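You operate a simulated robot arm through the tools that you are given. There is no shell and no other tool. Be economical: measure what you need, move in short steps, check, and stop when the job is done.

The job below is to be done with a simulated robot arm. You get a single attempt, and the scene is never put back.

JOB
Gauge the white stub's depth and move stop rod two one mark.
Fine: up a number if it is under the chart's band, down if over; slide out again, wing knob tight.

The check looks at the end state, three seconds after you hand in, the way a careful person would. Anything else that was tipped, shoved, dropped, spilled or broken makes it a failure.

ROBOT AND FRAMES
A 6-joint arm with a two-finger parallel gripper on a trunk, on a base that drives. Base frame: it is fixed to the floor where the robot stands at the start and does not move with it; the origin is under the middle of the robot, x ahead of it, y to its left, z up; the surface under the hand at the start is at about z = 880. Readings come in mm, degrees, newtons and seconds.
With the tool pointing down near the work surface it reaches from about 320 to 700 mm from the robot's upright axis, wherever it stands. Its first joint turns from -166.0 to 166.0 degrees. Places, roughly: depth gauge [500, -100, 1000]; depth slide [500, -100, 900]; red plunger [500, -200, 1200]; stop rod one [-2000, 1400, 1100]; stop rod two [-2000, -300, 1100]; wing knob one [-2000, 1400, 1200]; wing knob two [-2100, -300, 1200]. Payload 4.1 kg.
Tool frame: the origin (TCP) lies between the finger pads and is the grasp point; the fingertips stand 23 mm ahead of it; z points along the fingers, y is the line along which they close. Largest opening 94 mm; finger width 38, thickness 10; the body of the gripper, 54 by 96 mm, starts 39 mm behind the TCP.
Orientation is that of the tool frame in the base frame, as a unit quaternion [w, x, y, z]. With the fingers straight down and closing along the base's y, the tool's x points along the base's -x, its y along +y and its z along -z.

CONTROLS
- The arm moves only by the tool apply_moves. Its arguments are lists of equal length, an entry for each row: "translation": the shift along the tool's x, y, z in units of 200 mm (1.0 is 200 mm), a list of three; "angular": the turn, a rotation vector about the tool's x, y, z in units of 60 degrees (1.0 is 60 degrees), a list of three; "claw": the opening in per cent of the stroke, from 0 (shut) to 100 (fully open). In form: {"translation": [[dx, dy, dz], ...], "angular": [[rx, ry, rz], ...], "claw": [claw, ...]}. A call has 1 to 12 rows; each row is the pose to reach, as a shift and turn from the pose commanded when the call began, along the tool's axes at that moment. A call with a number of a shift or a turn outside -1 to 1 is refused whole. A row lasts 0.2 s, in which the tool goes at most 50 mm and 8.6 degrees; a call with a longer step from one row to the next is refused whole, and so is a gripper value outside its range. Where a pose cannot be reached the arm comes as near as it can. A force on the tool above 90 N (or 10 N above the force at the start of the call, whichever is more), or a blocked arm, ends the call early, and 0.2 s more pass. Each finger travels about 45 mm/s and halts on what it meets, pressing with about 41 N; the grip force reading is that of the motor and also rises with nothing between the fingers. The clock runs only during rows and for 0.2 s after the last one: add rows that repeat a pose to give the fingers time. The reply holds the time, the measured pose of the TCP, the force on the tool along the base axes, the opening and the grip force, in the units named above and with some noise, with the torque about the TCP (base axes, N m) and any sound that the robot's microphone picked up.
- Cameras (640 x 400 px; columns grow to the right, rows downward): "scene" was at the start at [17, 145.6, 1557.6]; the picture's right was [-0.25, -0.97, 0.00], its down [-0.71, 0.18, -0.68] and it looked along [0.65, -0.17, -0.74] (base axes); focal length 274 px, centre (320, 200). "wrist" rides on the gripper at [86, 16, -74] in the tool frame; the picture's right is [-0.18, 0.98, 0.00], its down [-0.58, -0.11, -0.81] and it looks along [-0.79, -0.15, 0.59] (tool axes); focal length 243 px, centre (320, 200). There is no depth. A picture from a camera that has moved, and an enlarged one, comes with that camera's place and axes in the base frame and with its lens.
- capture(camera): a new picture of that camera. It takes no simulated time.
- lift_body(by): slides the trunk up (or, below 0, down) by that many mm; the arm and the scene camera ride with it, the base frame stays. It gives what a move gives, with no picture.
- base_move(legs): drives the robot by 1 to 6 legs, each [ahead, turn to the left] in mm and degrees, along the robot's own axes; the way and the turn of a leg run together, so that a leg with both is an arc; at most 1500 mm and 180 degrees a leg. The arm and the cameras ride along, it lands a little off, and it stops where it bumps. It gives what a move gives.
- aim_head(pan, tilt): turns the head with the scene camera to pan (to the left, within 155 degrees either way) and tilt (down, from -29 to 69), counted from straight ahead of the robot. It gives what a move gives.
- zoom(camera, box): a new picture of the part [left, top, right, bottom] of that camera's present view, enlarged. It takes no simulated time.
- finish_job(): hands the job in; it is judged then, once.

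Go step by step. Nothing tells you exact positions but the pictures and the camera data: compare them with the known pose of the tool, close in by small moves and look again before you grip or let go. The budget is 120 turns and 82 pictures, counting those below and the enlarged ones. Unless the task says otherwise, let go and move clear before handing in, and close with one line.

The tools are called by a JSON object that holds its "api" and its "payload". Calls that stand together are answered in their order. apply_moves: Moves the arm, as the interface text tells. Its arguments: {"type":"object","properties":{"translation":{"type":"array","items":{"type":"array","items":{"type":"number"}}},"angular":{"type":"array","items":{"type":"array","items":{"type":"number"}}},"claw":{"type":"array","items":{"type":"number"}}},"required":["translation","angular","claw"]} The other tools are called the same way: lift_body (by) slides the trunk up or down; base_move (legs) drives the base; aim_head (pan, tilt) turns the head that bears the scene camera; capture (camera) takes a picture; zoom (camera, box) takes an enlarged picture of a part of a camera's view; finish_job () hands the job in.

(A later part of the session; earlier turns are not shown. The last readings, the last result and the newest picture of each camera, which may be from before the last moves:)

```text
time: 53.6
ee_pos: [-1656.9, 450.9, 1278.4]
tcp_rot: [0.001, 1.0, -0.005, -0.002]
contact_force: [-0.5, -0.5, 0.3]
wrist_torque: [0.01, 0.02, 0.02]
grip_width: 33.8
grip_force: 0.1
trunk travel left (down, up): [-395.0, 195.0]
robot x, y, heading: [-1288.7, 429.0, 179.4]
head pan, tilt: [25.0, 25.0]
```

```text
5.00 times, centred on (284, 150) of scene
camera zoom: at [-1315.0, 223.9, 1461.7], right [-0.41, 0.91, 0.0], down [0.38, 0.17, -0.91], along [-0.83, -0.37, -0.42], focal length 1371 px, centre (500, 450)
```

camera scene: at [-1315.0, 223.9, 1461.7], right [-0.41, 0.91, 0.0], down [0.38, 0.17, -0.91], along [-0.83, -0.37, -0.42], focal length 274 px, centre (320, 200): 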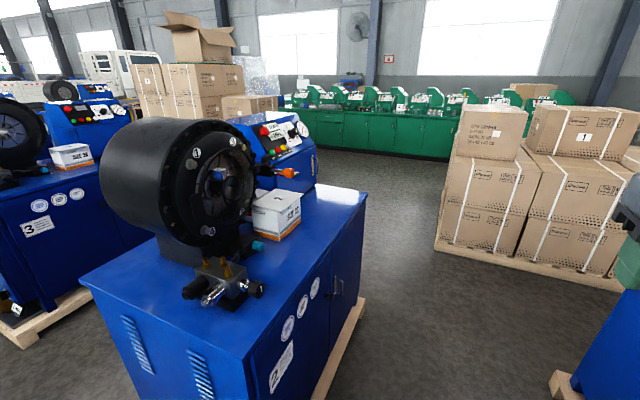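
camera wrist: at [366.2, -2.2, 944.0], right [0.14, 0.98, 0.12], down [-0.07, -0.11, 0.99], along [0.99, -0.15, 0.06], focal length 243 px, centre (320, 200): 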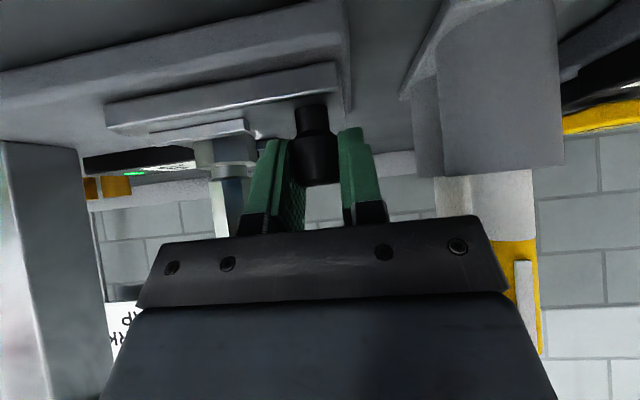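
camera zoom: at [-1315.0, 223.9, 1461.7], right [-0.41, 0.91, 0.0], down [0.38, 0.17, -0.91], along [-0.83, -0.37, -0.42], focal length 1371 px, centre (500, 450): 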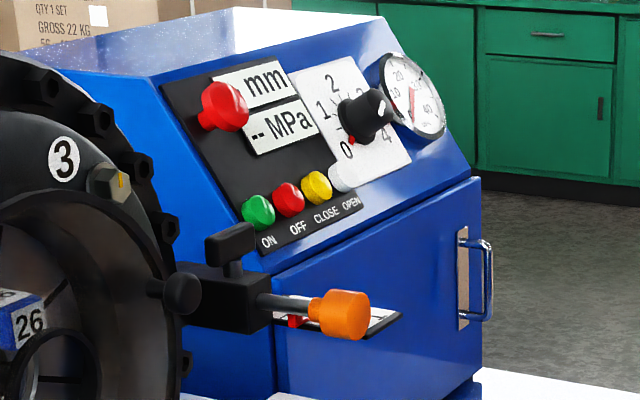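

Rod two's orange handle is at about (-2117, -258, 1143) and the wing knob at (-2102, -336, 1184). I'll drive into the aisle, turn to face -y and move up a bit.

{"api": "base_move", "payload": {"legs": [[815, 0], [0, 90.5], [120, 0]]}}

{"api": "aim_head", "payload": {"pan": 0, "tilt": 35}}

{"api": "capture", "payload": {"camera": "scene"}}

{"api": "capture", "payload": {"camera": "wrist"}}

```text
time: 62.6
ee_pos: [-2120.3, -48.0, 1278.7]
tcp_rot: [0.002, 0.709, 0.705, -0.002]
contact_force: [0.3, 0.3, -0.2]
wrist_torque: [0.01, -0.01, 0.01]
grip_width: 34.0
grip_force: 0.1
trunk travel left (down, up): [-395.0, 195.0]
robot x, y, heading: [-2103.9, 317.6, -90.0]
head pan, tilt: [25.0, 25.0]
```

```text
time: 63.5
ee_pos: [-2120.0, -47.6, 1279.3]
tcp_rot: [0.001, 0.709, 0.705, -0.001]
contact_force: [-0.7, -1.0, 1.0]
wrist_torque: [-0.02, -0.01, -0.01]
grip_width: 33.5
grip_force: 0.1
trunk travel left (down, up): [-395.0, 195.0]
robot x, y, heading: [-2104.1, 317.0, -90.3]
head pan, tilt: [0.0, 35.0]
```

```text
44 pictures are left
camera scene: at [-1935.4, 288.3, 1445.9], right [-1.0, 0.0, 0.0], down [0.0, 0.57, -0.82], along [0.0, -0.82, -0.57], focal length 274 px, centre (320, 200)
```

scene: 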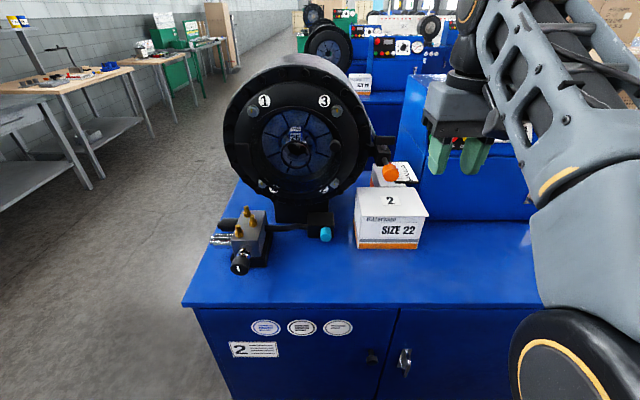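

```text
43 pictures are left
camera wrist: at [-2104.2, 36.9, 1352.7], right [0.98, -0.19, 0.0], down [-0.11, -0.58, 0.81], along [-0.15, -0.79, -0.59], focal length 243 px, centre (320, 200)
```

wrist: 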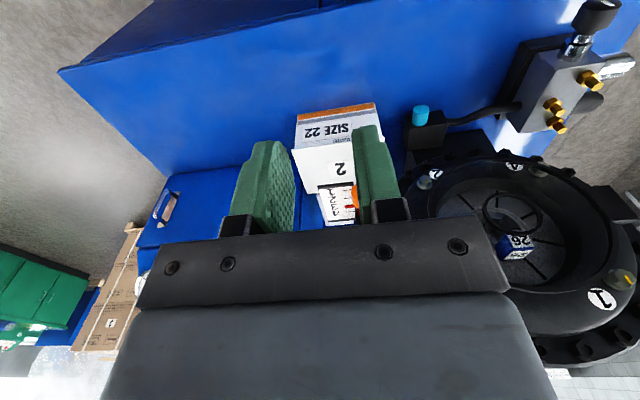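

{"api": "zoom", "payload": {"camera": "scene", "box": [350, 125, 446, 185]}}

{"api": "zoom", "payload": {"camera": "wrist", "box": [290, 80, 418, 230]}}

```text
6.67 times, centred on (398, 155) of scene
camera zoom: at [-1935.4, 288.3, 1445.9], right [-1.0, 0.0, 0.0], down [0.0, 0.57, -0.82], along [0.0, -0.82, -0.57], focal length 1828 px, centre (-200, 500)
```

zoom: 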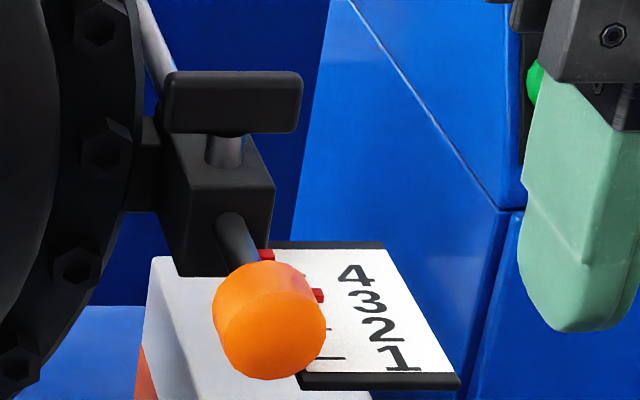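

```text
2.67 times, centred on (354, 155) of wrist
camera zoom: at [-2104.2, 36.9, 1352.7], right [0.98, -0.19, 0.0], down [-0.11, -0.58, 0.81], along [-0.15, -0.79, -0.59], focal length 647 px, centre (229, 320)
```

zoom: 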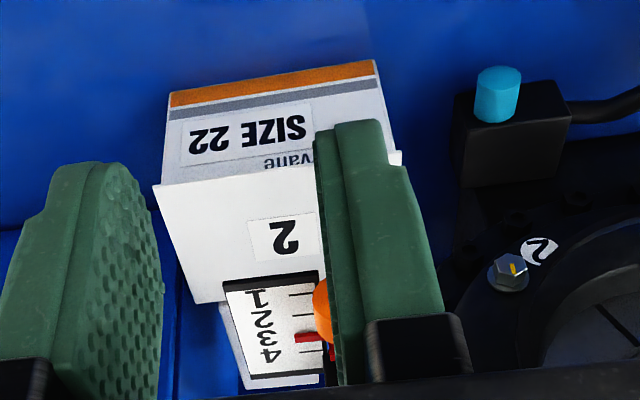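

The scale shows the pointer near 3, with numbers growing toward the machine, so "up" should mean pushing the rod in (-y). I'll open the fingers and shift a little for an unobstructed wrist view.

{"api": "apply_moves", "payload": {"translation": [[0, 0.08, -0.1], [0, 0.15, -0.2], [0, 0.15, -0.25], [0, 0.15, -0.25]], "angular": [[0, 0, 0], [0, 0, 0], [0, 0, 0], [0, 0, 0]], "claw": [60, 90, 100, 100]}}

{"api": "zoom", "payload": {"camera": "wrist", "box": [220, 70, 540, 270]}}

{"api": "zoom", "payload": {"camera": "scene", "box": [300, 90, 460, 190]}}

```text
time: 64.5
ee_pos: [-2094.3, -47.1, 1279.2]
tcp_rot: [0.003, 0.709, 0.705, -0.001]
contact_force: [-0.6, 0.5, 0.7]
wrist_torque: [0.03, 0.02, 0.01]
grip_width: 94.2
grip_force: 0.1
out of reach, approached as far as the arm can: row 1, 2, 3, 4
trunk travel left (down, up): [-395.0, 195.0]
robot x, y, heading: [-2103.5, 315.1, -90.2]
head pan, tilt: [0.0, 35.0]
```

```text
2.00 times, centred on (380, 170) of wrist
camera zoom: at [-2078.1, 38.9, 1353.4], right [0.98, -0.19, 0.0], down [-0.11, -0.58, 0.81], along [-0.15, -0.8, -0.59], focal length 485 px, centre (200, 260)
```

zoom: 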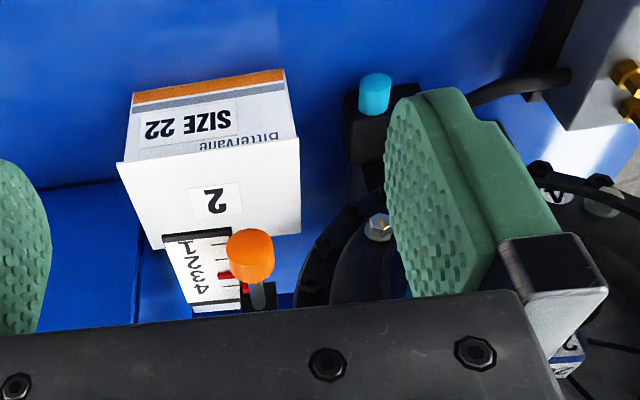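

```text
4.00 times, centred on (380, 140) of scene
camera zoom: at [-1935.5, 288.3, 1445.9], right [-1.0, 0.01, 0.0], down [0.0, 0.57, -0.82], along [0.0, -0.82, -0.57], focal length 1097 px, centre (80, 440)
```

zoom: 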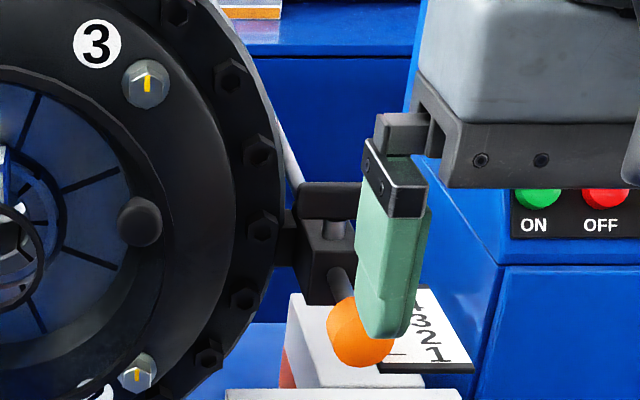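

The pointer sits at 3, so the target is 4, with the rod pushed in. The wing knob is a bar about 50 mm long, lying along x next to the drum, so I'll use closed fingertips and push its -x end toward -y (counter-clockwise) to loosen it. First I'll move in front of that end.

{"api": "apply_moves", "payload": {"translation": [[-0.19, -0.03, 0.05], [-0.38, -0.06, 0.1], [-0.57, -0.095, 0.15], [-0.765, -0.095, 0.2]], "angular": [[0, 0, 0], [0, 0, 0], [0, 0, 0], [0, 0, 0]], "claw": [70, 40, 10, 0]}}

{"api": "zoom", "payload": {"camera": "scene", "box": [300, 90, 460, 190]}}

{"api": "capture", "payload": {"camera": "wrist"}}

```text
time: 65.5
ee_pos: [-2113.1, -197.1, 1232.3]
tcp_rot: [0.002, 0.709, 0.705, -0.002]
contact_force: [-0.2, 0.0, 0.0]
wrist_torque: [-0.02, 0.0, -0.04]
grip_width: 8.2
grip_force: 0.1
out of reach, approached as far as the arm can: row 4
trunk travel left (down, up): [-395.0, 195.0]
robot x, y, heading: [-2100.0, 317.3, -90.3]
head pan, tilt: [0.0, 35.0]
```

```text
4.00 times, centred on (380, 140) of scene
camera zoom: at [-1935.5, 288.2, 1445.9], right [-1.0, 0.01, 0.0], down [0.0, 0.57, -0.82], along [0.0, -0.82, -0.57], focal length 1097 px, centre (80, 440)
```

zoom: 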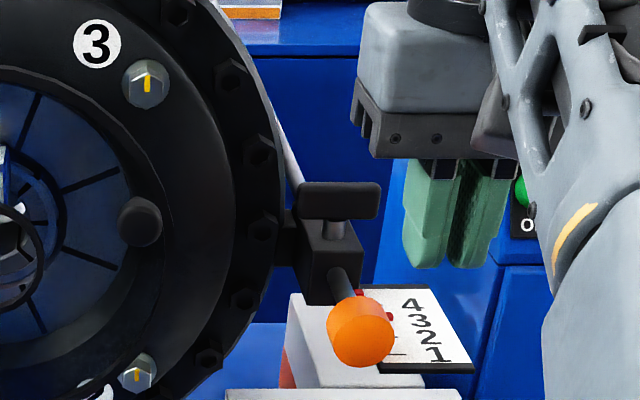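

```text
37 pictures are left
camera wrist: at [-2096.9, -110.9, 1306.5], right [0.98, -0.19, 0.0], down [-0.11, -0.58, 0.81], along [-0.15, -0.79, -0.59], focal length 243 px, centre (320, 200)
```

wrist: 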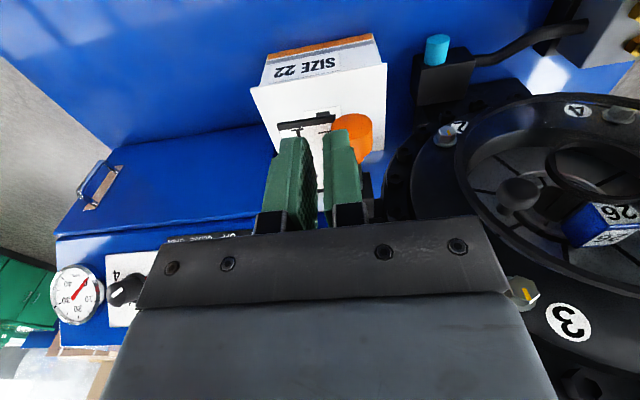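

The wing bar is now triangulated at (-2090, -328, 1190). I'll move in to just in front of its -x end.

{"api": "apply_moves", "payload": {"translation": [[-0.1, 0, 0.05], [-0.2, 0, 0.1], [-0.3, 0, 0.135], [-0.42, 0, 0.135]], "angular": [[0, 0, 0], [0, 0, 0], [0, 0, 0], [0, 0, 0]], "claw": [0, 0, 0, 0]}}

{"api": "zoom", "payload": {"camera": "scene", "box": [340, 100, 436, 160]}}

```text
time: 66.5
ee_pos: [-2114.3, -256.3, 1185.2]
tcp_rot: [0.002, 0.709, 0.705, -0.002]
contact_force: [0.6, -0.4, 0.1]
wrist_torque: [0.0, 0.0, 0.03]
grip_width: 0.0
grip_force: 40.9
out of reach, approached as far as the arm can: row 1, 2, 3, 4
trunk travel left (down, up): [-395.0, 195.0]
robot x, y, heading: [-2101.2, 315.3, -90.4]
head pan, tilt: [0.0, 35.0]
```

```text
6.67 times, centred on (388, 130) of scene
camera zoom: at [-1935.5, 288.4, 1445.9], right [-1.0, 0.01, 0.0], down [0.0, 0.57, -0.82], along [0.0, -0.82, -0.57], focal length 1828 px, centre (-133, 667)
```

zoom: 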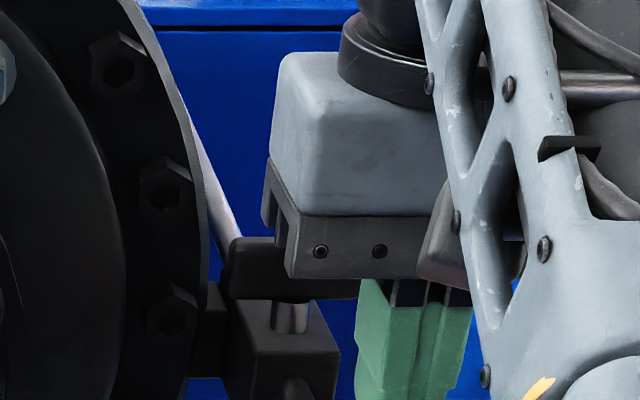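

The arm is at its limit at this height, so I'll raise the trunk back up by 130 mm to get reach.

{"api": "lift_body", "payload": {"by": 130}}

{"api": "apply_moves", "payload": {"translation": [[0, 0, 0.15], [0, 0, 0.3], [0, 0, 0.45]], "angular": [[0, 0, 0], [0, 0, 0], [0, 0, 0]], "claw": [0, 0, 0]}}

```text
time: 68.1
ee_pos: [-2113.7, -256.4, 1315.5]
tcp_rot: [0.002, 0.708, 0.706, -0.002]
contact_force: [-0.3, 0.1, 0.3]
wrist_torque: [0.02, 0.03, 0.0]
grip_width: 0.1
grip_force: 40.9
trunk travel left (down, up): [-525.0, 65.0]
robot x, y, heading: [-2102.1, 317.0, -90.4]
head pan, tilt: [0.0, 35.0]
```

```text
time: 68.9
ee_pos: [-2114.3, -258.6, 1224.0]
tcp_rot: [0.002, 0.709, 0.705, -0.003]
contact_force: [-0.3, 0.6, 0.0]
wrist_torque: [-0.01, 0.0, -0.02]
grip_width: 0.2
grip_force: 40.7
trunk travel left (down, up): [-525.0, 65.0]
robot x, y, heading: [-2101.2, 319.7, -90.3]
head pan, tilt: [0.0, 35.0]
```

{"api": "apply_moves", "payload": {"translation": [[0, 0, 0.09], [-0.08, 0, 0.09], [-0.14, 0, 0.09]], "angular": [[0, 0, 0], [0, 0, 0], [0, 0, 0]], "claw": [0, 0, 0]}}

{"api": "zoom", "payload": {"camera": "scene", "box": [330, 120, 442, 190]}}

{"api": "zoom", "payload": {"camera": "wrist", "box": [240, 60, 480, 240]}}

```text
time: 69.7
ee_pos: [-2114.4, -284.9, 1207.0]
tcp_rot: [0.002, 0.709, 0.705, -0.001]
contact_force: [0.1, 0.4, 0.3]
wrist_torque: [0.01, -0.01, 0.03]
grip_width: 0.0
grip_force: 41.3
trunk travel left (down, up): [-525.0, 65.0]
robot x, y, heading: [-2103.2, 318.0, -90.1]
head pan, tilt: [0.0, 35.0]
```

```text
5.71 times, centred on (386, 155) of scene
camera zoom: at [-1935.5, 288.0, 1575.9], right [-1.0, 0.01, 0.0], down [0.0, 0.57, -0.82], along [0.0, -0.82, -0.57], focal length 1567 px, centre (-57, 457)
```

zoom: 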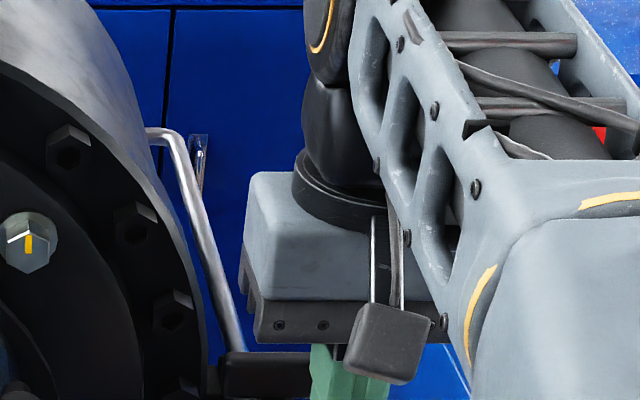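

```text
2.22 times, centred on (360, 150) of wrist
camera zoom: at [-2097.7, -200.1, 1281.1], right [0.98, -0.19, 0.0], down [-0.11, -0.58, 0.81], along [-0.15, -0.79, -0.59], focal length 539 px, centre (231, 311)
```

zoom: 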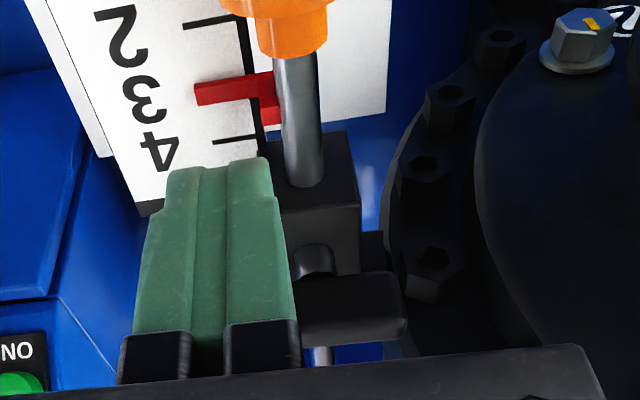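

The wrist view clearly shows the red pointer on 3, the block and the wing bar, with my fingertip in front of its -x end. I'll push toward -y in small steps.

{"api": "apply_moves", "payload": {"translation": [[-0.04, 0, 0], [-0.08, 0, 0], [-0.1, 0, 0], [-0.12, 0, 0], [-0.14, 0, 0], [-0.16, 0, 0], [-0.18, 0, 0]], "angular": [[0, 0, 0], [0, 0, 0], [0, 0, 0], [0, 0, 0], [0, 0, 0], [0, 0, 0], [0, 0, 0]], "claw": [0, 0, 0, 0, 0, 0, 0]}}

{"api": "zoom", "payload": {"camera": "wrist", "box": [240, 60, 480, 240]}}

```text
time: 71.3
ee_pos: [-2115.6, -320.4, 1208.2]
tcp_rot: [0.003, 0.709, 0.705, -0.002]
contact_force: [-4.2, 1.0, 1.7]
wrist_torque: [0.0, 0.08, -0.01]
grip_width: 0.1
grip_force: 41.2
trunk travel left (down, up): [-525.0, 65.0]
robot x, y, heading: [-2103.4, 317.5, -90.0]
head pan, tilt: [0.0, 35.0]
```

```text
2.22 times, centred on (360, 150) of wrist
camera zoom: at [-2099.3, -234.8, 1281.1], right [0.98, -0.19, 0.0], down [-0.11, -0.58, 0.81], along [-0.15, -0.8, -0.59], focal length 539 px, centre (231, 311)
```

zoom: 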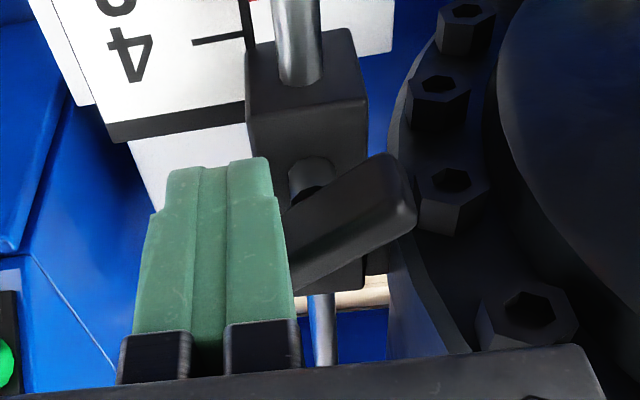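

The bar turned about 35° with little force. I'll continue pushing with a slight drift toward +x to follow the bar.

{"api": "apply_moves", "payload": {"translation": [[-0.025, 0.01, 0], [-0.05, 0.02, 0], [-0.075, 0.035, 0], [-0.1, 0.05, 0], [-0.12, 0.06, 0]], "angular": [[0, 0, 0], [0, 0, 0], [0, 0, 0], [0, 0, 0], [0, 0, 0]], "claw": [0, 0, 0, 0, 0]}}

{"api": "zoom", "payload": {"camera": "wrist", "box": [240, 60, 480, 240]}}

```text
time: 72.5
ee_pos: [-2110.7, -329.2, 1204.8]
tcp_rot: [0.005, 0.712, 0.702, -0.006]
contact_force: [-32.6, -4.0, 32.1]
wrist_torque: [-0.35, 0.29, -0.41]
grip_width: 0.2
grip_force: 41.5
out of reach, approached as far as the arm can: row 3, 4, 5
trunk travel left (down, up): [-525.0, 65.0]
robot x, y, heading: [-2100.4, 321.5, -90.6]
head pan, tilt: [0.0, 35.0]
```

```text
2.22 times, centred on (360, 150) of wrist
camera zoom: at [-2093.5, -242.2, 1277.9], right [0.98, -0.2, 0.0], down [-0.12, -0.57, 0.82], along [-0.16, -0.8, -0.58], focal length 539 px, centre (231, 311)
```

zoom: 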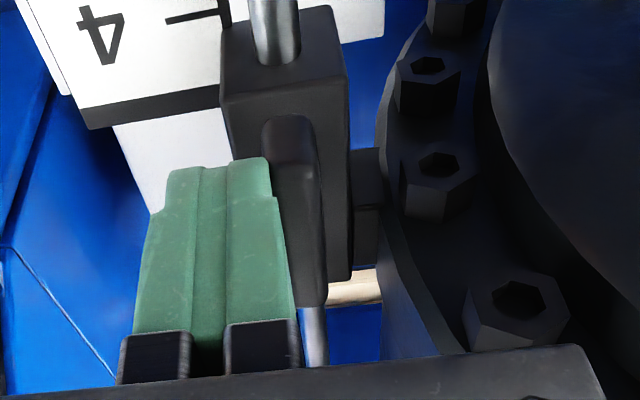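

The bar is now turned 90°, parallel to the rod. I'll back off and retreat to look before pushing the rod.

{"api": "apply_moves", "payload": {"translation": [[0.02, -0.06, 0], [0.1, -0.06, -0.05], [0.3, -0.03, -0.2], [0.5, 0.0, -0.2], [0.7, 0.03, -0.2]], "angular": [[0, 0, 0], [0, 0, 0], [0, 0, 0], [0, 0, 0], [0, 0, 0]], "claw": [0, 0, 0, 0, 0]}}

{"api": "zoom", "payload": {"camera": "scene", "box": [330, 140, 442, 210]}}

{"api": "zoom", "payload": {"camera": "wrist", "box": [240, 60, 480, 240]}}

```text
refused: row 3 steps farther than a row can; nothing moved
```

```text
5.71 times, centred on (386, 175) of scene
camera zoom: at [-1941.4, 289.6, 1577.1], right [-1.0, 0.01, 0.0], down [0.01, 0.57, -0.82], along [-0.01, -0.82, -0.57], focal length 1567 px, centre (-57, 343)
```

zoom: 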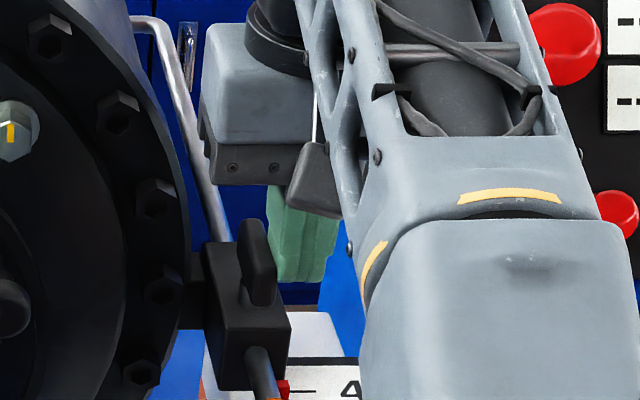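

```text
2.22 times, centred on (360, 150) of wrist
camera zoom: at [-2093.5, -242.2, 1277.9], right [0.98, -0.2, 0.0], down [-0.12, -0.57, 0.82], along [-0.16, -0.8, -0.58], focal length 539 px, centre (231, 311)
```

zoom: 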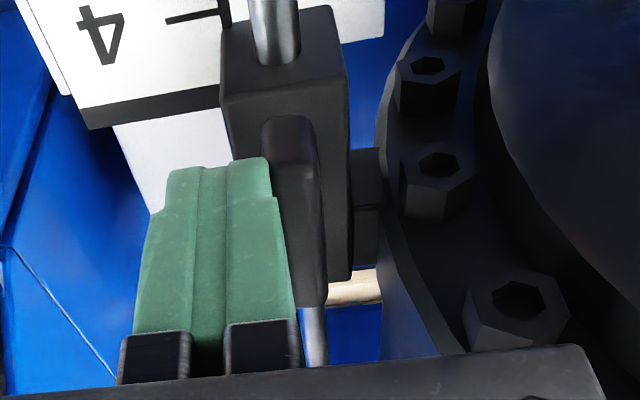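

{"api": "apply_moves", "payload": {"translation": [[0.02, -0.06, 0], [0.1, -0.06, -0.05], [0.25, -0.03, -0.12], [0.42, 0.0, -0.18], [0.6, 0.03, -0.18], [0.75, 0.03, -0.18]], "angular": [[0, 0, 0], [0, 0, 0], [0, 0, 0], [0, 0, 0], [0, 0, 0], [0, 0, 0]], "claw": [0, 0, 0, 0, 0, 0]}}

{"api": "zoom", "payload": {"camera": "scene", "box": [330, 140, 442, 210]}}

{"api": "zoom", "payload": {"camera": "wrist", "box": [240, 60, 480, 240]}}

```text
time: 73.9
ee_pos: [-2095.7, -179.6, 1234.5]
tcp_rot: [0.002, 0.709, 0.705, -0.001]
contact_force: [0.5, 0.5, 0.9]
wrist_torque: [-0.01, -0.02, -0.02]
grip_width: 0.0
grip_force: 41.1
trunk travel left (down, up): [-525.0, 65.0]
robot x, y, heading: [-2103.1, 320.7, -90.2]
head pan, tilt: [0.0, 35.0]
```

```text
5.71 times, centred on (386, 175) of scene
camera zoom: at [-1935.6, 288.8, 1575.9], right [-1.0, 0.01, 0.0], down [0.0, 0.57, -0.82], along [0.0, -0.82, -0.57], focal length 1567 px, centre (-57, 343)
```

zoom: 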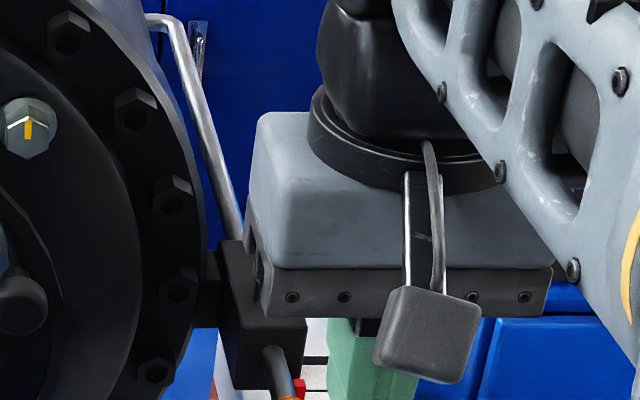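

```text
2.22 times, centred on (360, 150) of wrist
camera zoom: at [-2079.7, -93.7, 1309.1], right [0.98, -0.19, 0.0], down [-0.11, -0.58, 0.81], along [-0.15, -0.8, -0.59], focal length 539 px, centre (231, 311)
```

zoom: 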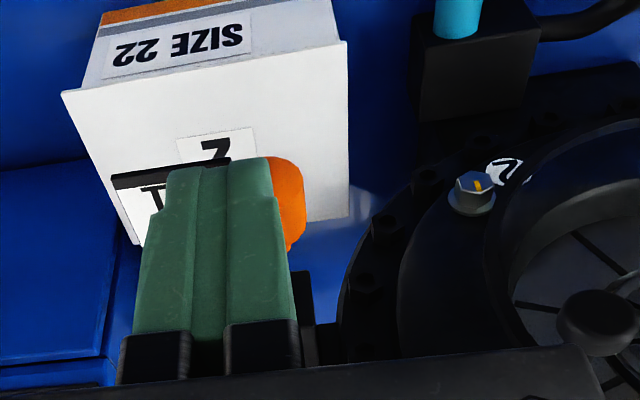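

I'm aligned in x with the orange handle. I'll descend in front of it and creep toward contact.

{"api": "apply_moves", "payload": {"translation": [[0, 0, 0.17], [0, 0, 0.34], [-0.05, 0, 0.34], [-0.1, 0, 0.34], [-0.125, 0, 0.34], [-0.15, 0, 0.34]], "angular": [[0, 0, 0], [0, 0, 0], [0, 0, 0], [0, 0, 0], [0, 0, 0], [0, 0, 0]], "claw": [0, 0, 0, 0, 0, 0]}}

{"api": "zoom", "payload": {"camera": "scene", "box": [330, 140, 442, 210]}}

{"api": "zoom", "payload": {"camera": "wrist", "box": [240, 60, 480, 240]}}

```text
time: 75.3
ee_pos: [-2096.6, -211.0, 1168.0]
tcp_rot: [0.002, 0.709, 0.705, -0.002]
contact_force: [-0.4, -0.4, 0.0]
wrist_torque: [-0.01, 0.01, 0.0]
grip_width: 0.0
grip_force: 40.5
trunk travel left (down, up): [-525.0, 65.0]
robot x, y, heading: [-2102.7, 315.1, -90.4]
head pan, tilt: [0.0, 35.0]
```

```text
5.71 times, centred on (386, 175) of scene
camera zoom: at [-1935.6, 288.2, 1575.9], right [-1.0, 0.01, 0.0], down [0.0, 0.57, -0.82], along [0.0, -0.82, -0.57], focal length 1567 px, centre (-57, 343)
```

zoom: 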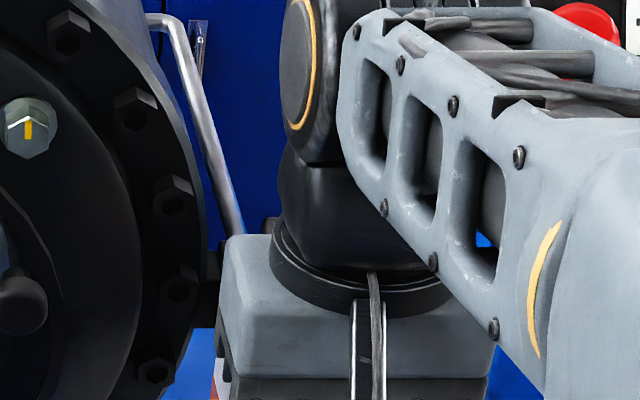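

```text
2.22 times, centred on (360, 150) of wrist
camera zoom: at [-2080.4, -125.0, 1240.8], right [0.98, -0.19, 0.0], down [-0.11, -0.58, 0.81], along [-0.15, -0.79, -0.59], focal length 539 px, centre (231, 311)
```

zoom: 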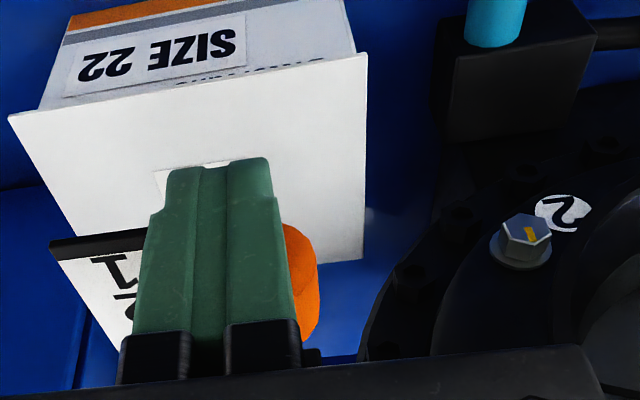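

{"api": "apply_moves", "payload": {"translation": [[-0.02, 0, 0], [-0.04, 0, 0], [-0.06, 0, 0], [-0.07, 0, 0]], "angular": [[0, 0, 0], [0, 0, 0], [0, 0, 0], [0, 0, 0]], "claw": [0, 0, 0, 0]}}

{"api": "zoom", "payload": {"camera": "wrist", "box": [240, 60, 480, 240]}}

```text
time: 76.3
ee_pos: [-2096.1, -225.3, 1167.1]
tcp_rot: [0.002, 0.709, 0.705, -0.002]
contact_force: [-0.5, 1.5, 1.0]
wrist_torque: [0.05, 0.05, -0.04]
grip_width: 0.0
grip_force: 40.9
trunk travel left (down, up): [-525.0, 65.0]
robot x, y, heading: [-2100.7, 321.9, -90.2]
head pan, tilt: [0.0, 35.0]
```

```text
2.22 times, centred on (360, 150) of wrist
camera zoom: at [-2080.1, -138.6, 1241.4], right [0.98, -0.19, 0.0], down [-0.11, -0.58, 0.81], along [-0.15, -0.8, -0.59], focal length 539 px, centre (231, 311)
```

zoom: 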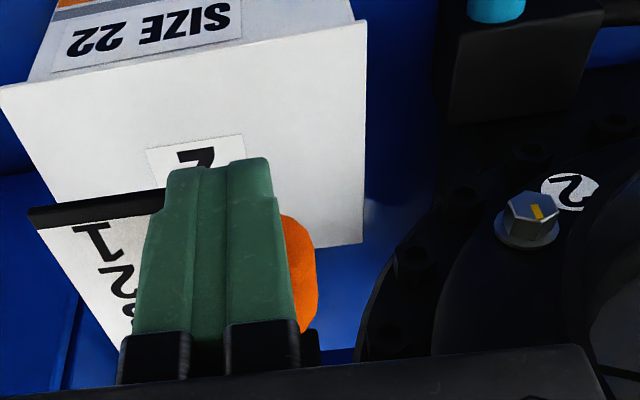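

The handle has started moving with the fingertips at almost no load, so the knob is loose. I'll push about 4 mm more, then retreat and read the pointer.

{"api": "apply_moves", "payload": {"translation": [[-0.01, 0, 0], [-0.02, 0, 0], [-0.02, 0, 0], [0.1, 0, 0], [0.1, -0.15, -0.1], [0.1, -0.35, -0.2], [0.0, -0.45, -0.25]], "angular": [[0, 0, 0], [0, 0, 0], [0, 0, 0], [0, 0, 0], [0, 0, 0], [0, 0, 0], [0, 0, 0]], "claw": [0, 0, 0, 0, 0, 0, 0]}}

{"api": "capture", "payload": {"camera": "wrist"}}

```text
time: 77.9
ee_pos: [-2186.2, -223.1, 1216.9]
tcp_rot: [0.001, 0.709, 0.705, -0.001]
contact_force: [0.6, 0.4, -0.4]
wrist_torque: [-0.03, 0.02, -0.01]
grip_width: 0.0
grip_force: 41.0
trunk travel left (down, up): [-525.0, 65.0]
robot x, y, heading: [-2101.2, 321.5, -90.5]
head pan, tilt: [0.0, 35.0]
```

```text
24 pictures are left
camera wrist: at [-2170.3, -137.2, 1290.6], right [0.98, -0.19, 0.0], down [-0.11, -0.58, 0.81], along [-0.15, -0.79, -0.59], focal length 243 px, centre (320, 200)
```

wrist: 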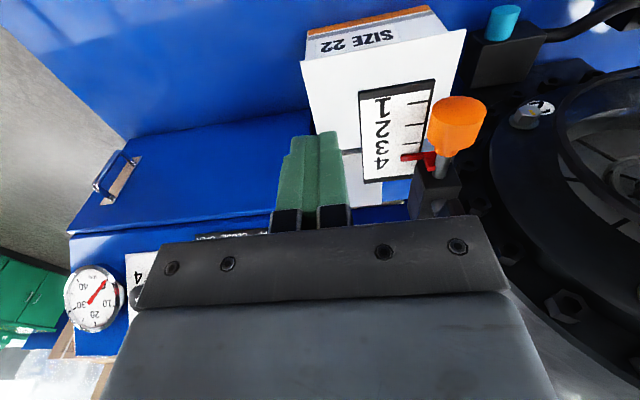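

{"api": "zoom", "payload": {"camera": "wrist", "box": [350, 75, 490, 195]}}

{"api": "zoom", "payload": {"camera": "scene", "box": [340, 160, 436, 220]}}

```text
3.33 times, centred on (420, 135) of wrist
camera zoom: at [-2170.3, -137.2, 1290.6], right [0.98, -0.19, 0.0], down [-0.11, -0.58, 0.81], along [-0.15, -0.79, -0.59], focal length 809 px, centre (-13, 417)
```

zoom: 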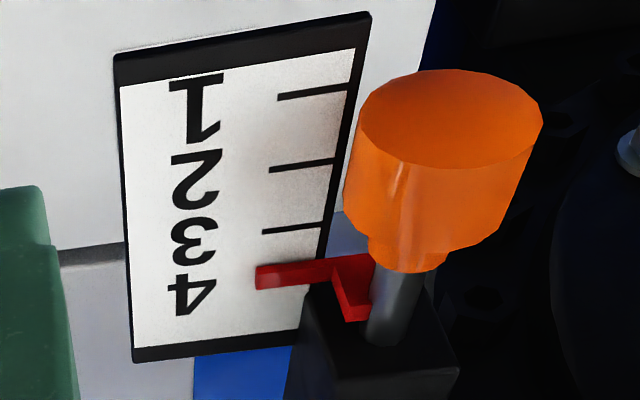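

```text
6.67 times, centred on (388, 190) of scene
camera zoom: at [-1936.0, 288.0, 1575.9], right [-1.0, 0.01, 0.0], down [0.0, 0.57, -0.82], along [0.0, -0.82, -0.57], focal length 1828 px, centre (-133, 267)
```

zoom: 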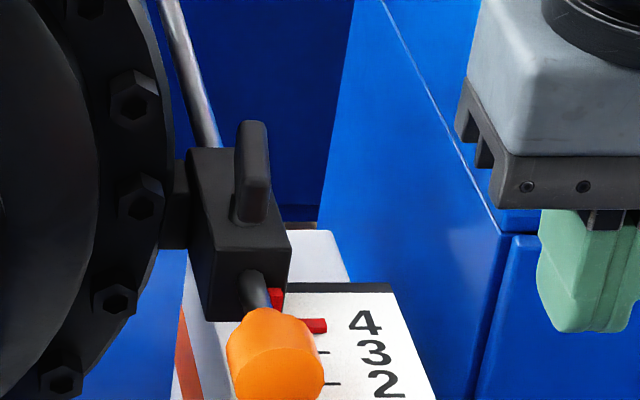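

The pointer is about 6–7 mm short of mark 4 once parallax is allowed for. I'll return in front of the handle and push the rest.

{"api": "apply_moves", "payload": {"translation": [[0.1, 0.15, 0], [0.1, 0.3, 0], [0.1, 0.45, 0.1], [0.1, 0.45, 0.25], [0.0, 0.45, 0.25], [-0.03, 0.45, 0.25], [-0.045, 0.45, 0.25], [-0.06, 0.45, 0.25], [-0.06, 0.45, 0.25]], "angular": [[0, 0, 0], [0, 0, 0], [0, 0, 0], [0, 0, 0], [0, 0, 0], [0, 0, 0], [0, 0, 0], [0, 0, 0], [0, 0, 0]], "claw": [0, 0, 0, 0, 0, 0, 0, 0, 0]}}

{"api": "apply_moves", "payload": {"translation": [[0.12, 0, 0], [0.12, -0.15, -0.1], [0.12, -0.35, -0.2], [0.06, -0.45, -0.25]], "angular": [[0, 0, 0], [0, 0, 0], [0, 0, 0], [0, 0, 0]], "claw": [0, 0, 0, 0]}}

{"api": "zoom", "payload": {"camera": "wrist", "box": [350, 75, 490, 195]}}

{"api": "zoom", "payload": {"camera": "scene", "box": [340, 160, 436, 220]}}

```text
time: 79.9
ee_pos: [-2096.4, -234.1, 1167.5]
tcp_rot: [0.002, 0.709, 0.705, -0.001]
contact_force: [1.7, 13.2, -0.9]
wrist_torque: [0.33, -0.15, 0.02]
grip_width: 0.0
grip_force: 41.5
trunk travel left (down, up): [-525.0, 65.0]
robot x, y, heading: [-2100.0, 319.7, -90.5]
head pan, tilt: [0.0, 35.0]
```

```text
time: 80.9
ee_pos: [-2187.8, -225.0, 1217.3]
tcp_rot: [0.002, 0.709, 0.705, -0.002]
contact_force: [-0.1, 0.8, -0.3]
wrist_torque: [0.01, -0.02, 0.01]
grip_width: 0.0
grip_force: 41.3
trunk travel left (down, up): [-525.0, 65.0]
robot x, y, heading: [-2097.9, 319.8, -90.1]
head pan, tilt: [0.0, 35.0]
```

```text
3.33 times, centred on (420, 135) of wrist
camera zoom: at [-2170.9, -138.0, 1291.6], right [0.98, -0.19, 0.0], down [-0.11, -0.58, 0.81], along [-0.15, -0.79, -0.59], focal length 809 px, centre (-13, 417)
```

zoom: 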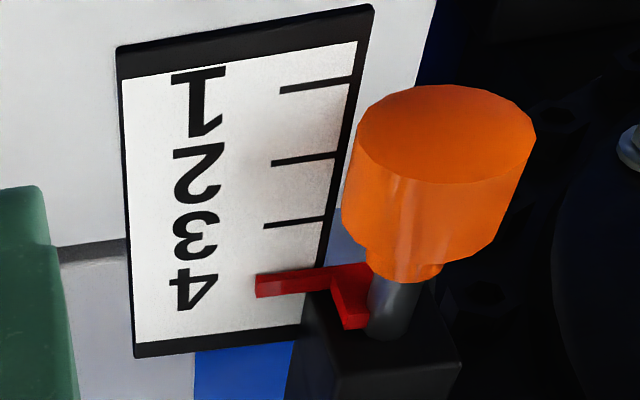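

```text
6.67 times, centred on (388, 190) of scene
camera zoom: at [-1935.9, 288.2, 1575.9], right [-1.0, 0.01, 0.0], down [0.0, 0.57, -0.82], along [0.0, -0.82, -0.57], focal length 1828 px, centre (-133, 267)
```

zoom: 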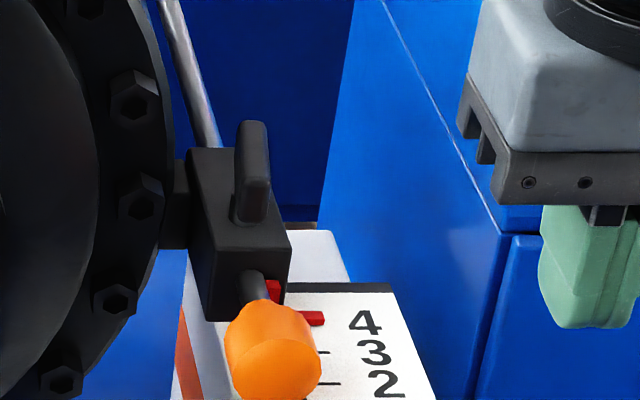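

Allowing for parallax, which was the same when it sat on 3, the pointer now lies on mark 4. Next I'll retighten: push the wing's near end toward +x (clockwise), starting beside it on the -x side.

{"api": "apply_moves", "payload": {"translation": [[-0.12, 0.08, 0.05], [-0.25, 0.16, 0.05], [-0.365, 0.25, 0.05], [-0.365, 0.31, 0.05]], "angular": [[0, 0, 0], [0, 0, 0], [0, 0, 0], [0, 0, 0]], "claw": [0, 0, 0, 0]}}

{"api": "zoom", "payload": {"camera": "wrist", "box": [240, 60, 480, 240]}}

```text
time: 81.9
ee_pos: [-2125.2, -298.0, 1207.5]
tcp_rot: [0.002, 0.709, 0.705, -0.002]
contact_force: [-0.2, 0.9, -0.2]
wrist_torque: [-0.02, 0.0, 0.01]
grip_width: 0.1
grip_force: 41.1
trunk travel left (down, up): [-525.0, 65.0]
robot x, y, heading: [-2100.9, 318.4, -90.4]
head pan, tilt: [0.0, 35.0]
```

```text
2.22 times, centred on (360, 150) of wrist
camera zoom: at [-2108.2, -211.7, 1281.6], right [0.98, -0.19, 0.0], down [-0.11, -0.58, 0.81], along [-0.15, -0.79, -0.59], focal length 539 px, centre (231, 311)
```

zoom: 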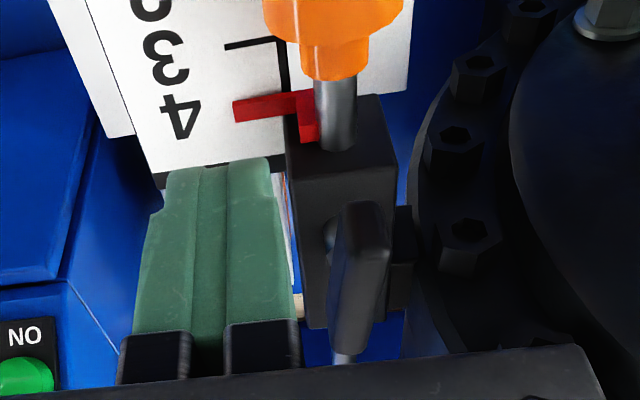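

The pointer covers the mark-4 tick and the wing bar lies along y. Pushing its near end toward +x.

{"api": "apply_moves", "payload": {"translation": [[0, 0.04, 0], [0, 0.08, 0], [0, 0.11, 0], [0, 0.14, 0], [0, 0.165, 0], [0, 0.19, 0]], "angular": [[0, 0, 0], [0, 0, 0], [0, 0, 0], [0, 0, 0], [0, 0, 0], [0, 0, 0]], "claw": [0, 0, 0, 0, 0, 0]}}

{"api": "zoom", "payload": {"camera": "wrist", "box": [240, 60, 480, 240]}}

```text
time: 83.3
ee_pos: [-2085.9, -297.2, 1208.0]
tcp_rot: [0.002, 0.71, 0.705, -0.002]
contact_force: [-1.0, 0.0, 0.0]
wrist_torque: [0.01, 0.02, -0.02]
grip_width: 0.2
grip_force: 40.7
trunk travel left (down, up): [-525.0, 65.0]
robot x, y, heading: [-2101.5, 320.7, -90.4]
head pan, tilt: [0.0, 35.0]
```

```text
2.22 times, centred on (360, 150) of wrist
camera zoom: at [-2070.0, -211.5, 1281.6], right [0.98, -0.19, 0.0], down [-0.11, -0.58, 0.81], along [-0.15, -0.79, -0.59], focal length 539 px, centre (231, 311)
```

zoom: 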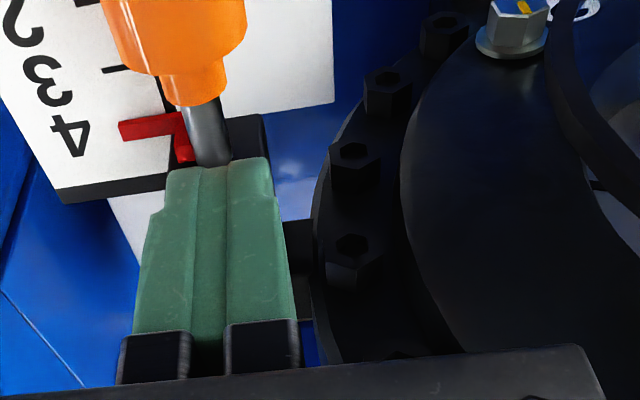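

{"api": "apply_moves", "payload": {"translation": [[0.1, 0, 0], [0.1, 0.04, 0], [0.1, 0.075, 0], [0.06, 0.075, 0], [0.03, 0.075, 0], [0.0, 0.075, 0], [-0.02, 0.075, 0]], "angular": [[0, 0, 0], [0, 0, 0], [0, 0, 0], [0, 0, 0], [0, 0, 0], [0, 0, 0], [0, 0, 0]], "claw": [0, 0, 0, 0, 0, 0, 0]}}

{"api": "zoom", "payload": {"camera": "wrist", "box": [200, 60, 440, 240]}}

```text
time: 84.9
ee_pos: [-2071.1, -300.1, 1207.9]
tcp_rot: [0.001, 0.708, 0.706, -0.002]
contact_force: [1.4, 3.5, -2.0]
wrist_torque: [0.11, -0.04, 0.0]
grip_width: 0.1
grip_force: 41.3
trunk travel left (down, up): [-525.0, 65.0]
robot x, y, heading: [-2099.2, 319.7, -90.3]
head pan, tilt: [0.0, 35.0]
```

```text
2.22 times, centred on (320, 150) of wrist
camera zoom: at [-2054.5, -215.6, 1281.7], right [0.98, -0.19, 0.0], down [-0.11, -0.58, 0.81], along [-0.15, -0.79, -0.59], focal length 539 px, centre (320, 311)
```

zoom: 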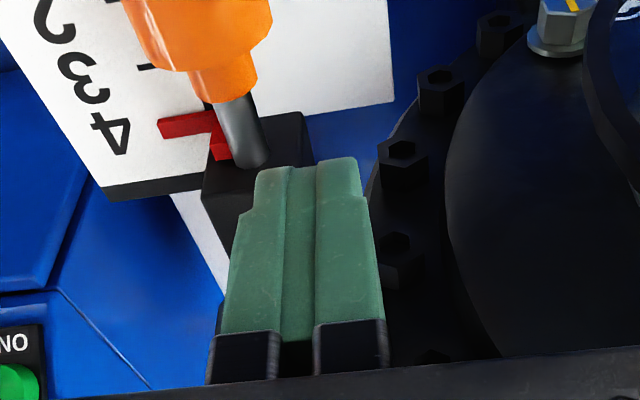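

Contact has begun. I'll press on in 2 mm steps until it firms up.

{"api": "apply_moves", "payload": {"translation": [[-0.01, 0, 0], [-0.02, 0, 0], [-0.03, 0, 0], [-0.04, 0, 0]], "angular": [[0, 0, 0], [0, 0, 0], [0, 0, 0], [0, 0, 0]], "claw": [0, 0, 0, 0]}}

```text
time: 85.9
ee_pos: [-2065.6, -307.6, 1208.3]
tcp_rot: [0.002, 0.707, 0.707, -0.002]
contact_force: [26.4, 16.1, -6.1]
wrist_torque: [0.43, -0.56, 0.33]
grip_width: 0.0
grip_force: 41.0
trunk travel left (down, up): [-525.0, 65.0]
robot x, y, heading: [-2102.0, 317.8, -90.2]
head pan, tilt: [0.0, 35.0]
```

The finger is being deflected toward +x, so it's slipping off the bar's end. I'll retreat and look.

{"api": "apply_moves", "payload": {"translation": [[0.1, 0.01, 0], [0.25, 0.0, 0], [0.35, -0.15, 0], [0.3, -0.35, 0], [0.2, -0.35, 0]], "angular": [[0, 0, 0], [0, 0, 0], [0, 0, 0], [0, 0, 0], [0, 0, 0]], "claw": [0, 0, 0, 0, 0]}}

{"api": "zoom", "payload": {"camera": "wrist", "box": [280, 80, 520, 260]}}

{"api": "zoom", "payload": {"camera": "scene", "box": [340, 160, 436, 220]}}

```text
time: 87.1
ee_pos: [-2140.0, -269.4, 1208.5]
tcp_rot: [0.002, 0.709, 0.705, -0.002]
contact_force: [-0.8, 0.6, 0.6]
wrist_torque: [0.0, -0.02, -0.01]
grip_width: 0.0
grip_force: 40.9
trunk travel left (down, up): [-525.0, 65.0]
robot x, y, heading: [-2101.3, 317.9, -90.1]
head pan, tilt: [0.0, 35.0]
```

```text
2.22 times, centred on (400, 170) of wrist
camera zoom: at [-2124.8, -184.2, 1281.8], right [0.98, -0.19, 0.0], down [-0.11, -0.58, 0.81], along [-0.15, -0.79, -0.59], focal length 539 px, centre (142, 267)
```

zoom: 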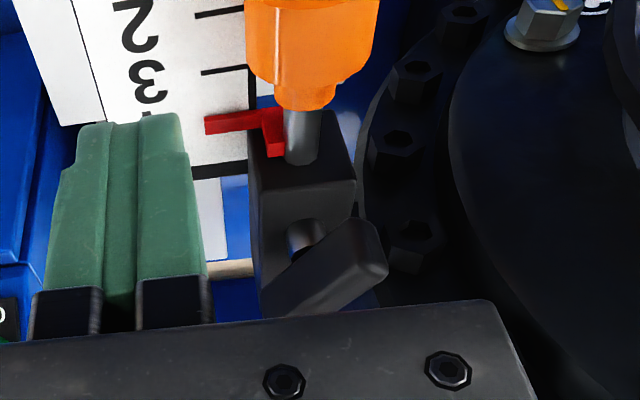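

```text
6.67 times, centred on (388, 190) of scene
camera zoom: at [-1935.4, 287.8, 1575.9], right [-1.0, 0.0, 0.0], down [0.0, 0.57, -0.82], along [0.0, -0.82, -0.57], focal length 1828 px, centre (-133, 267)
```

zoom: 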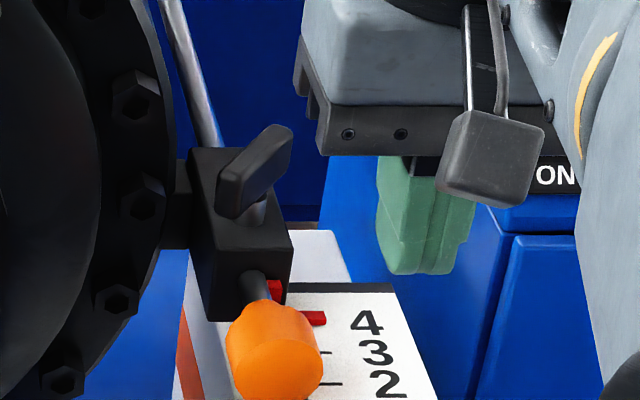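

The bar is at about 45°, and my last push was too far out. I'll push toward -y again with the finger centred at x ≈ -2082 so its flat front bears on the bar's near end.

{"api": "apply_moves", "payload": {"translation": [[0.06, 0.1, 0], [0.06, 0.2, 0], [0.06, 0.29, 0], [0.0, 0.29, 0], [-0.04, 0.29, 0], [-0.07, 0.29, 0], [-0.1, 0.29, 0], [-0.13, 0.29, 0], [-0.15, 0.29, 0]], "angular": [[0, 0, 0], [0, 0, 0], [0, 0, 0], [0, 0, 0], [0, 0, 0], [0, 0, 0], [0, 0, 0], [0, 0, 0], [0, 0, 0]], "claw": [0, 0, 0, 0, 0, 0, 0, 0, 0]}}

```text
time: 89.1
ee_pos: [-2080.7, -298.4, 1208.4]
tcp_rot: [0.002, 0.708, 0.706, -0.003]
contact_force: [3.8, 5.0, 2.5]
wrist_torque: [0.1, -0.12, 0.12]
grip_width: 0.0
grip_force: 40.9
trunk travel left (down, up): [-525.0, 65.0]
robot x, y, heading: [-2105.5, 322.1, -90.2]
head pan, tilt: [0.0, 35.0]
```

{"api": "apply_moves", "payload": {"translation": [[-0.012, 0, 0], [-0.024, 0, 0], [-0.036, 0, 0], [-0.048, 0, 0]], "angular": [[0, 0, 0], [0, 0, 0], [0, 0, 0], [0, 0, 0]], "claw": [0, 0, 0, 0]}}

{"api": "zoom", "payload": {"camera": "scene", "box": [340, 160, 436, 220]}}

```text
time: 90.1
ee_pos: [-2085.0, -308.7, 1208.2]
tcp_rot: [0.001, 0.709, 0.705, -0.004]
contact_force: [0.4, 0.2, 0.0]
wrist_torque: [-0.01, 0.0, 0.02]
grip_width: 0.0
grip_force: 40.7
trunk travel left (down, up): [-525.0, 65.0]
robot x, y, heading: [-2098.3, 314.6, -90.4]
head pan, tilt: [0.0, 35.0]
```

```text
6.67 times, centred on (388, 190) of scene
camera zoom: at [-1935.3, 288.0, 1575.9], right [-1.0, 0.01, 0.0], down [0.0, 0.57, -0.82], along [-0.01, -0.82, -0.57], focal length 1828 px, centre (-133, 267)
```

zoom: 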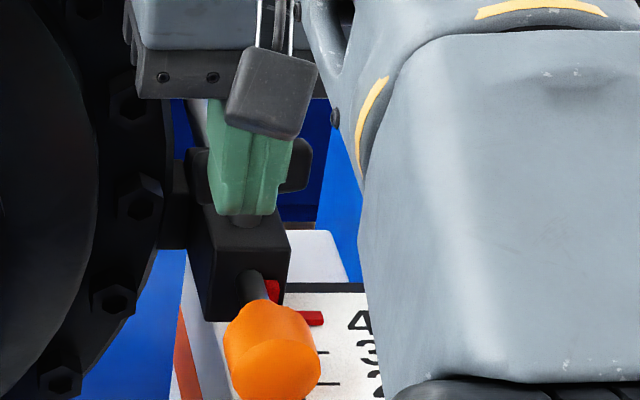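

The bar is nearly back along x. I'll shift a little to +x and press firmly to seat it tight.

{"api": "apply_moves", "payload": {"translation": [[0.04, 0, 0], [0.04, 0.05, 0], [0.0, 0.05, 0], [-0.02, 0.05, 0], [-0.04, 0.05, 0], [-0.055, 0.05, 0]], "angular": [[0, 0, 0], [0, 0, 0], [0, 0, 0], [0, 0, 0], [0, 0, 0], [0, 0, 0]], "claw": [0, 0, 0, 0, 0, 0]}}

```text
time: 91.5
ee_pos: [-2072.8, -314.5, 1207.5]
tcp_rot: [-0.001, 0.708, 0.706, 0.001]
contact_force: [1.0, 38.1, -11.7]
wrist_torque: [0.74, -0.29, -0.1]
grip_width: 0.0
grip_force: 41.1
trunk travel left (down, up): [-525.0, 65.0]
robot x, y, heading: [-2103.1, 320.1, -90.3]
head pan, tilt: [0.0, 35.0]
```

A firm 38 N resistance: the knob appears seated. I'll retreat and inspect.

{"api": "apply_moves", "payload": {"translation": [[0.1, 0.0, 0], [0.25, 0.0, 0], [0.4, -0.1, 0], [0.45, -0.3, -0.05], [0.35, -0.45, -0.05]], "angular": [[0, 0, 0], [0, 0, 0], [0, 0, 0], [0, 0, 0], [0, 0, 0]], "claw": [0, 0, 0, 0, 0]}}

{"api": "zoom", "payload": {"camera": "wrist", "box": [280, 80, 520, 260]}}

{"api": "zoom", "payload": {"camera": "scene", "box": [340, 160, 436, 220]}}

```text
time: 92.7
ee_pos: [-2163.5, -249.3, 1216.5]
tcp_rot: [0.002, 0.709, 0.705, -0.002]
contact_force: [0.1, 0.7, -0.2]
wrist_torque: [0.0, 0.0, -0.03]
grip_width: 0.0
grip_force: 40.7
trunk travel left (down, up): [-525.0, 65.0]
robot x, y, heading: [-2103.9, 315.4, -90.2]
head pan, tilt: [0.0, 35.0]
```

```text
2.22 times, centred on (400, 170) of wrist
camera zoom: at [-2147.8, -163.1, 1291.2], right [0.98, -0.19, 0.0], down [-0.11, -0.58, 0.81], along [-0.15, -0.79, -0.59], focal length 539 px, centre (142, 267)
```

zoom: 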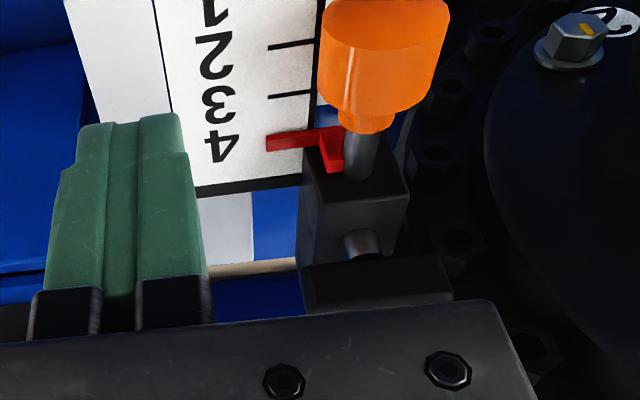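

```text
6.67 times, centred on (388, 190) of scene
camera zoom: at [-1936.0, 287.8, 1575.9], right [-1.0, 0.01, 0.0], down [0.0, 0.57, -0.82], along [0.0, -0.82, -0.57], focal length 1828 px, centre (-133, 267)
```

zoom: 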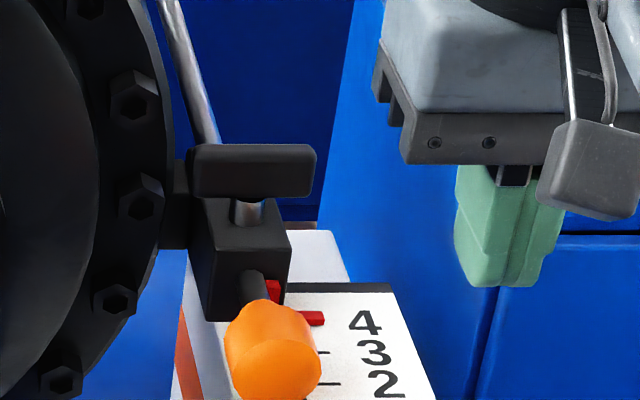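

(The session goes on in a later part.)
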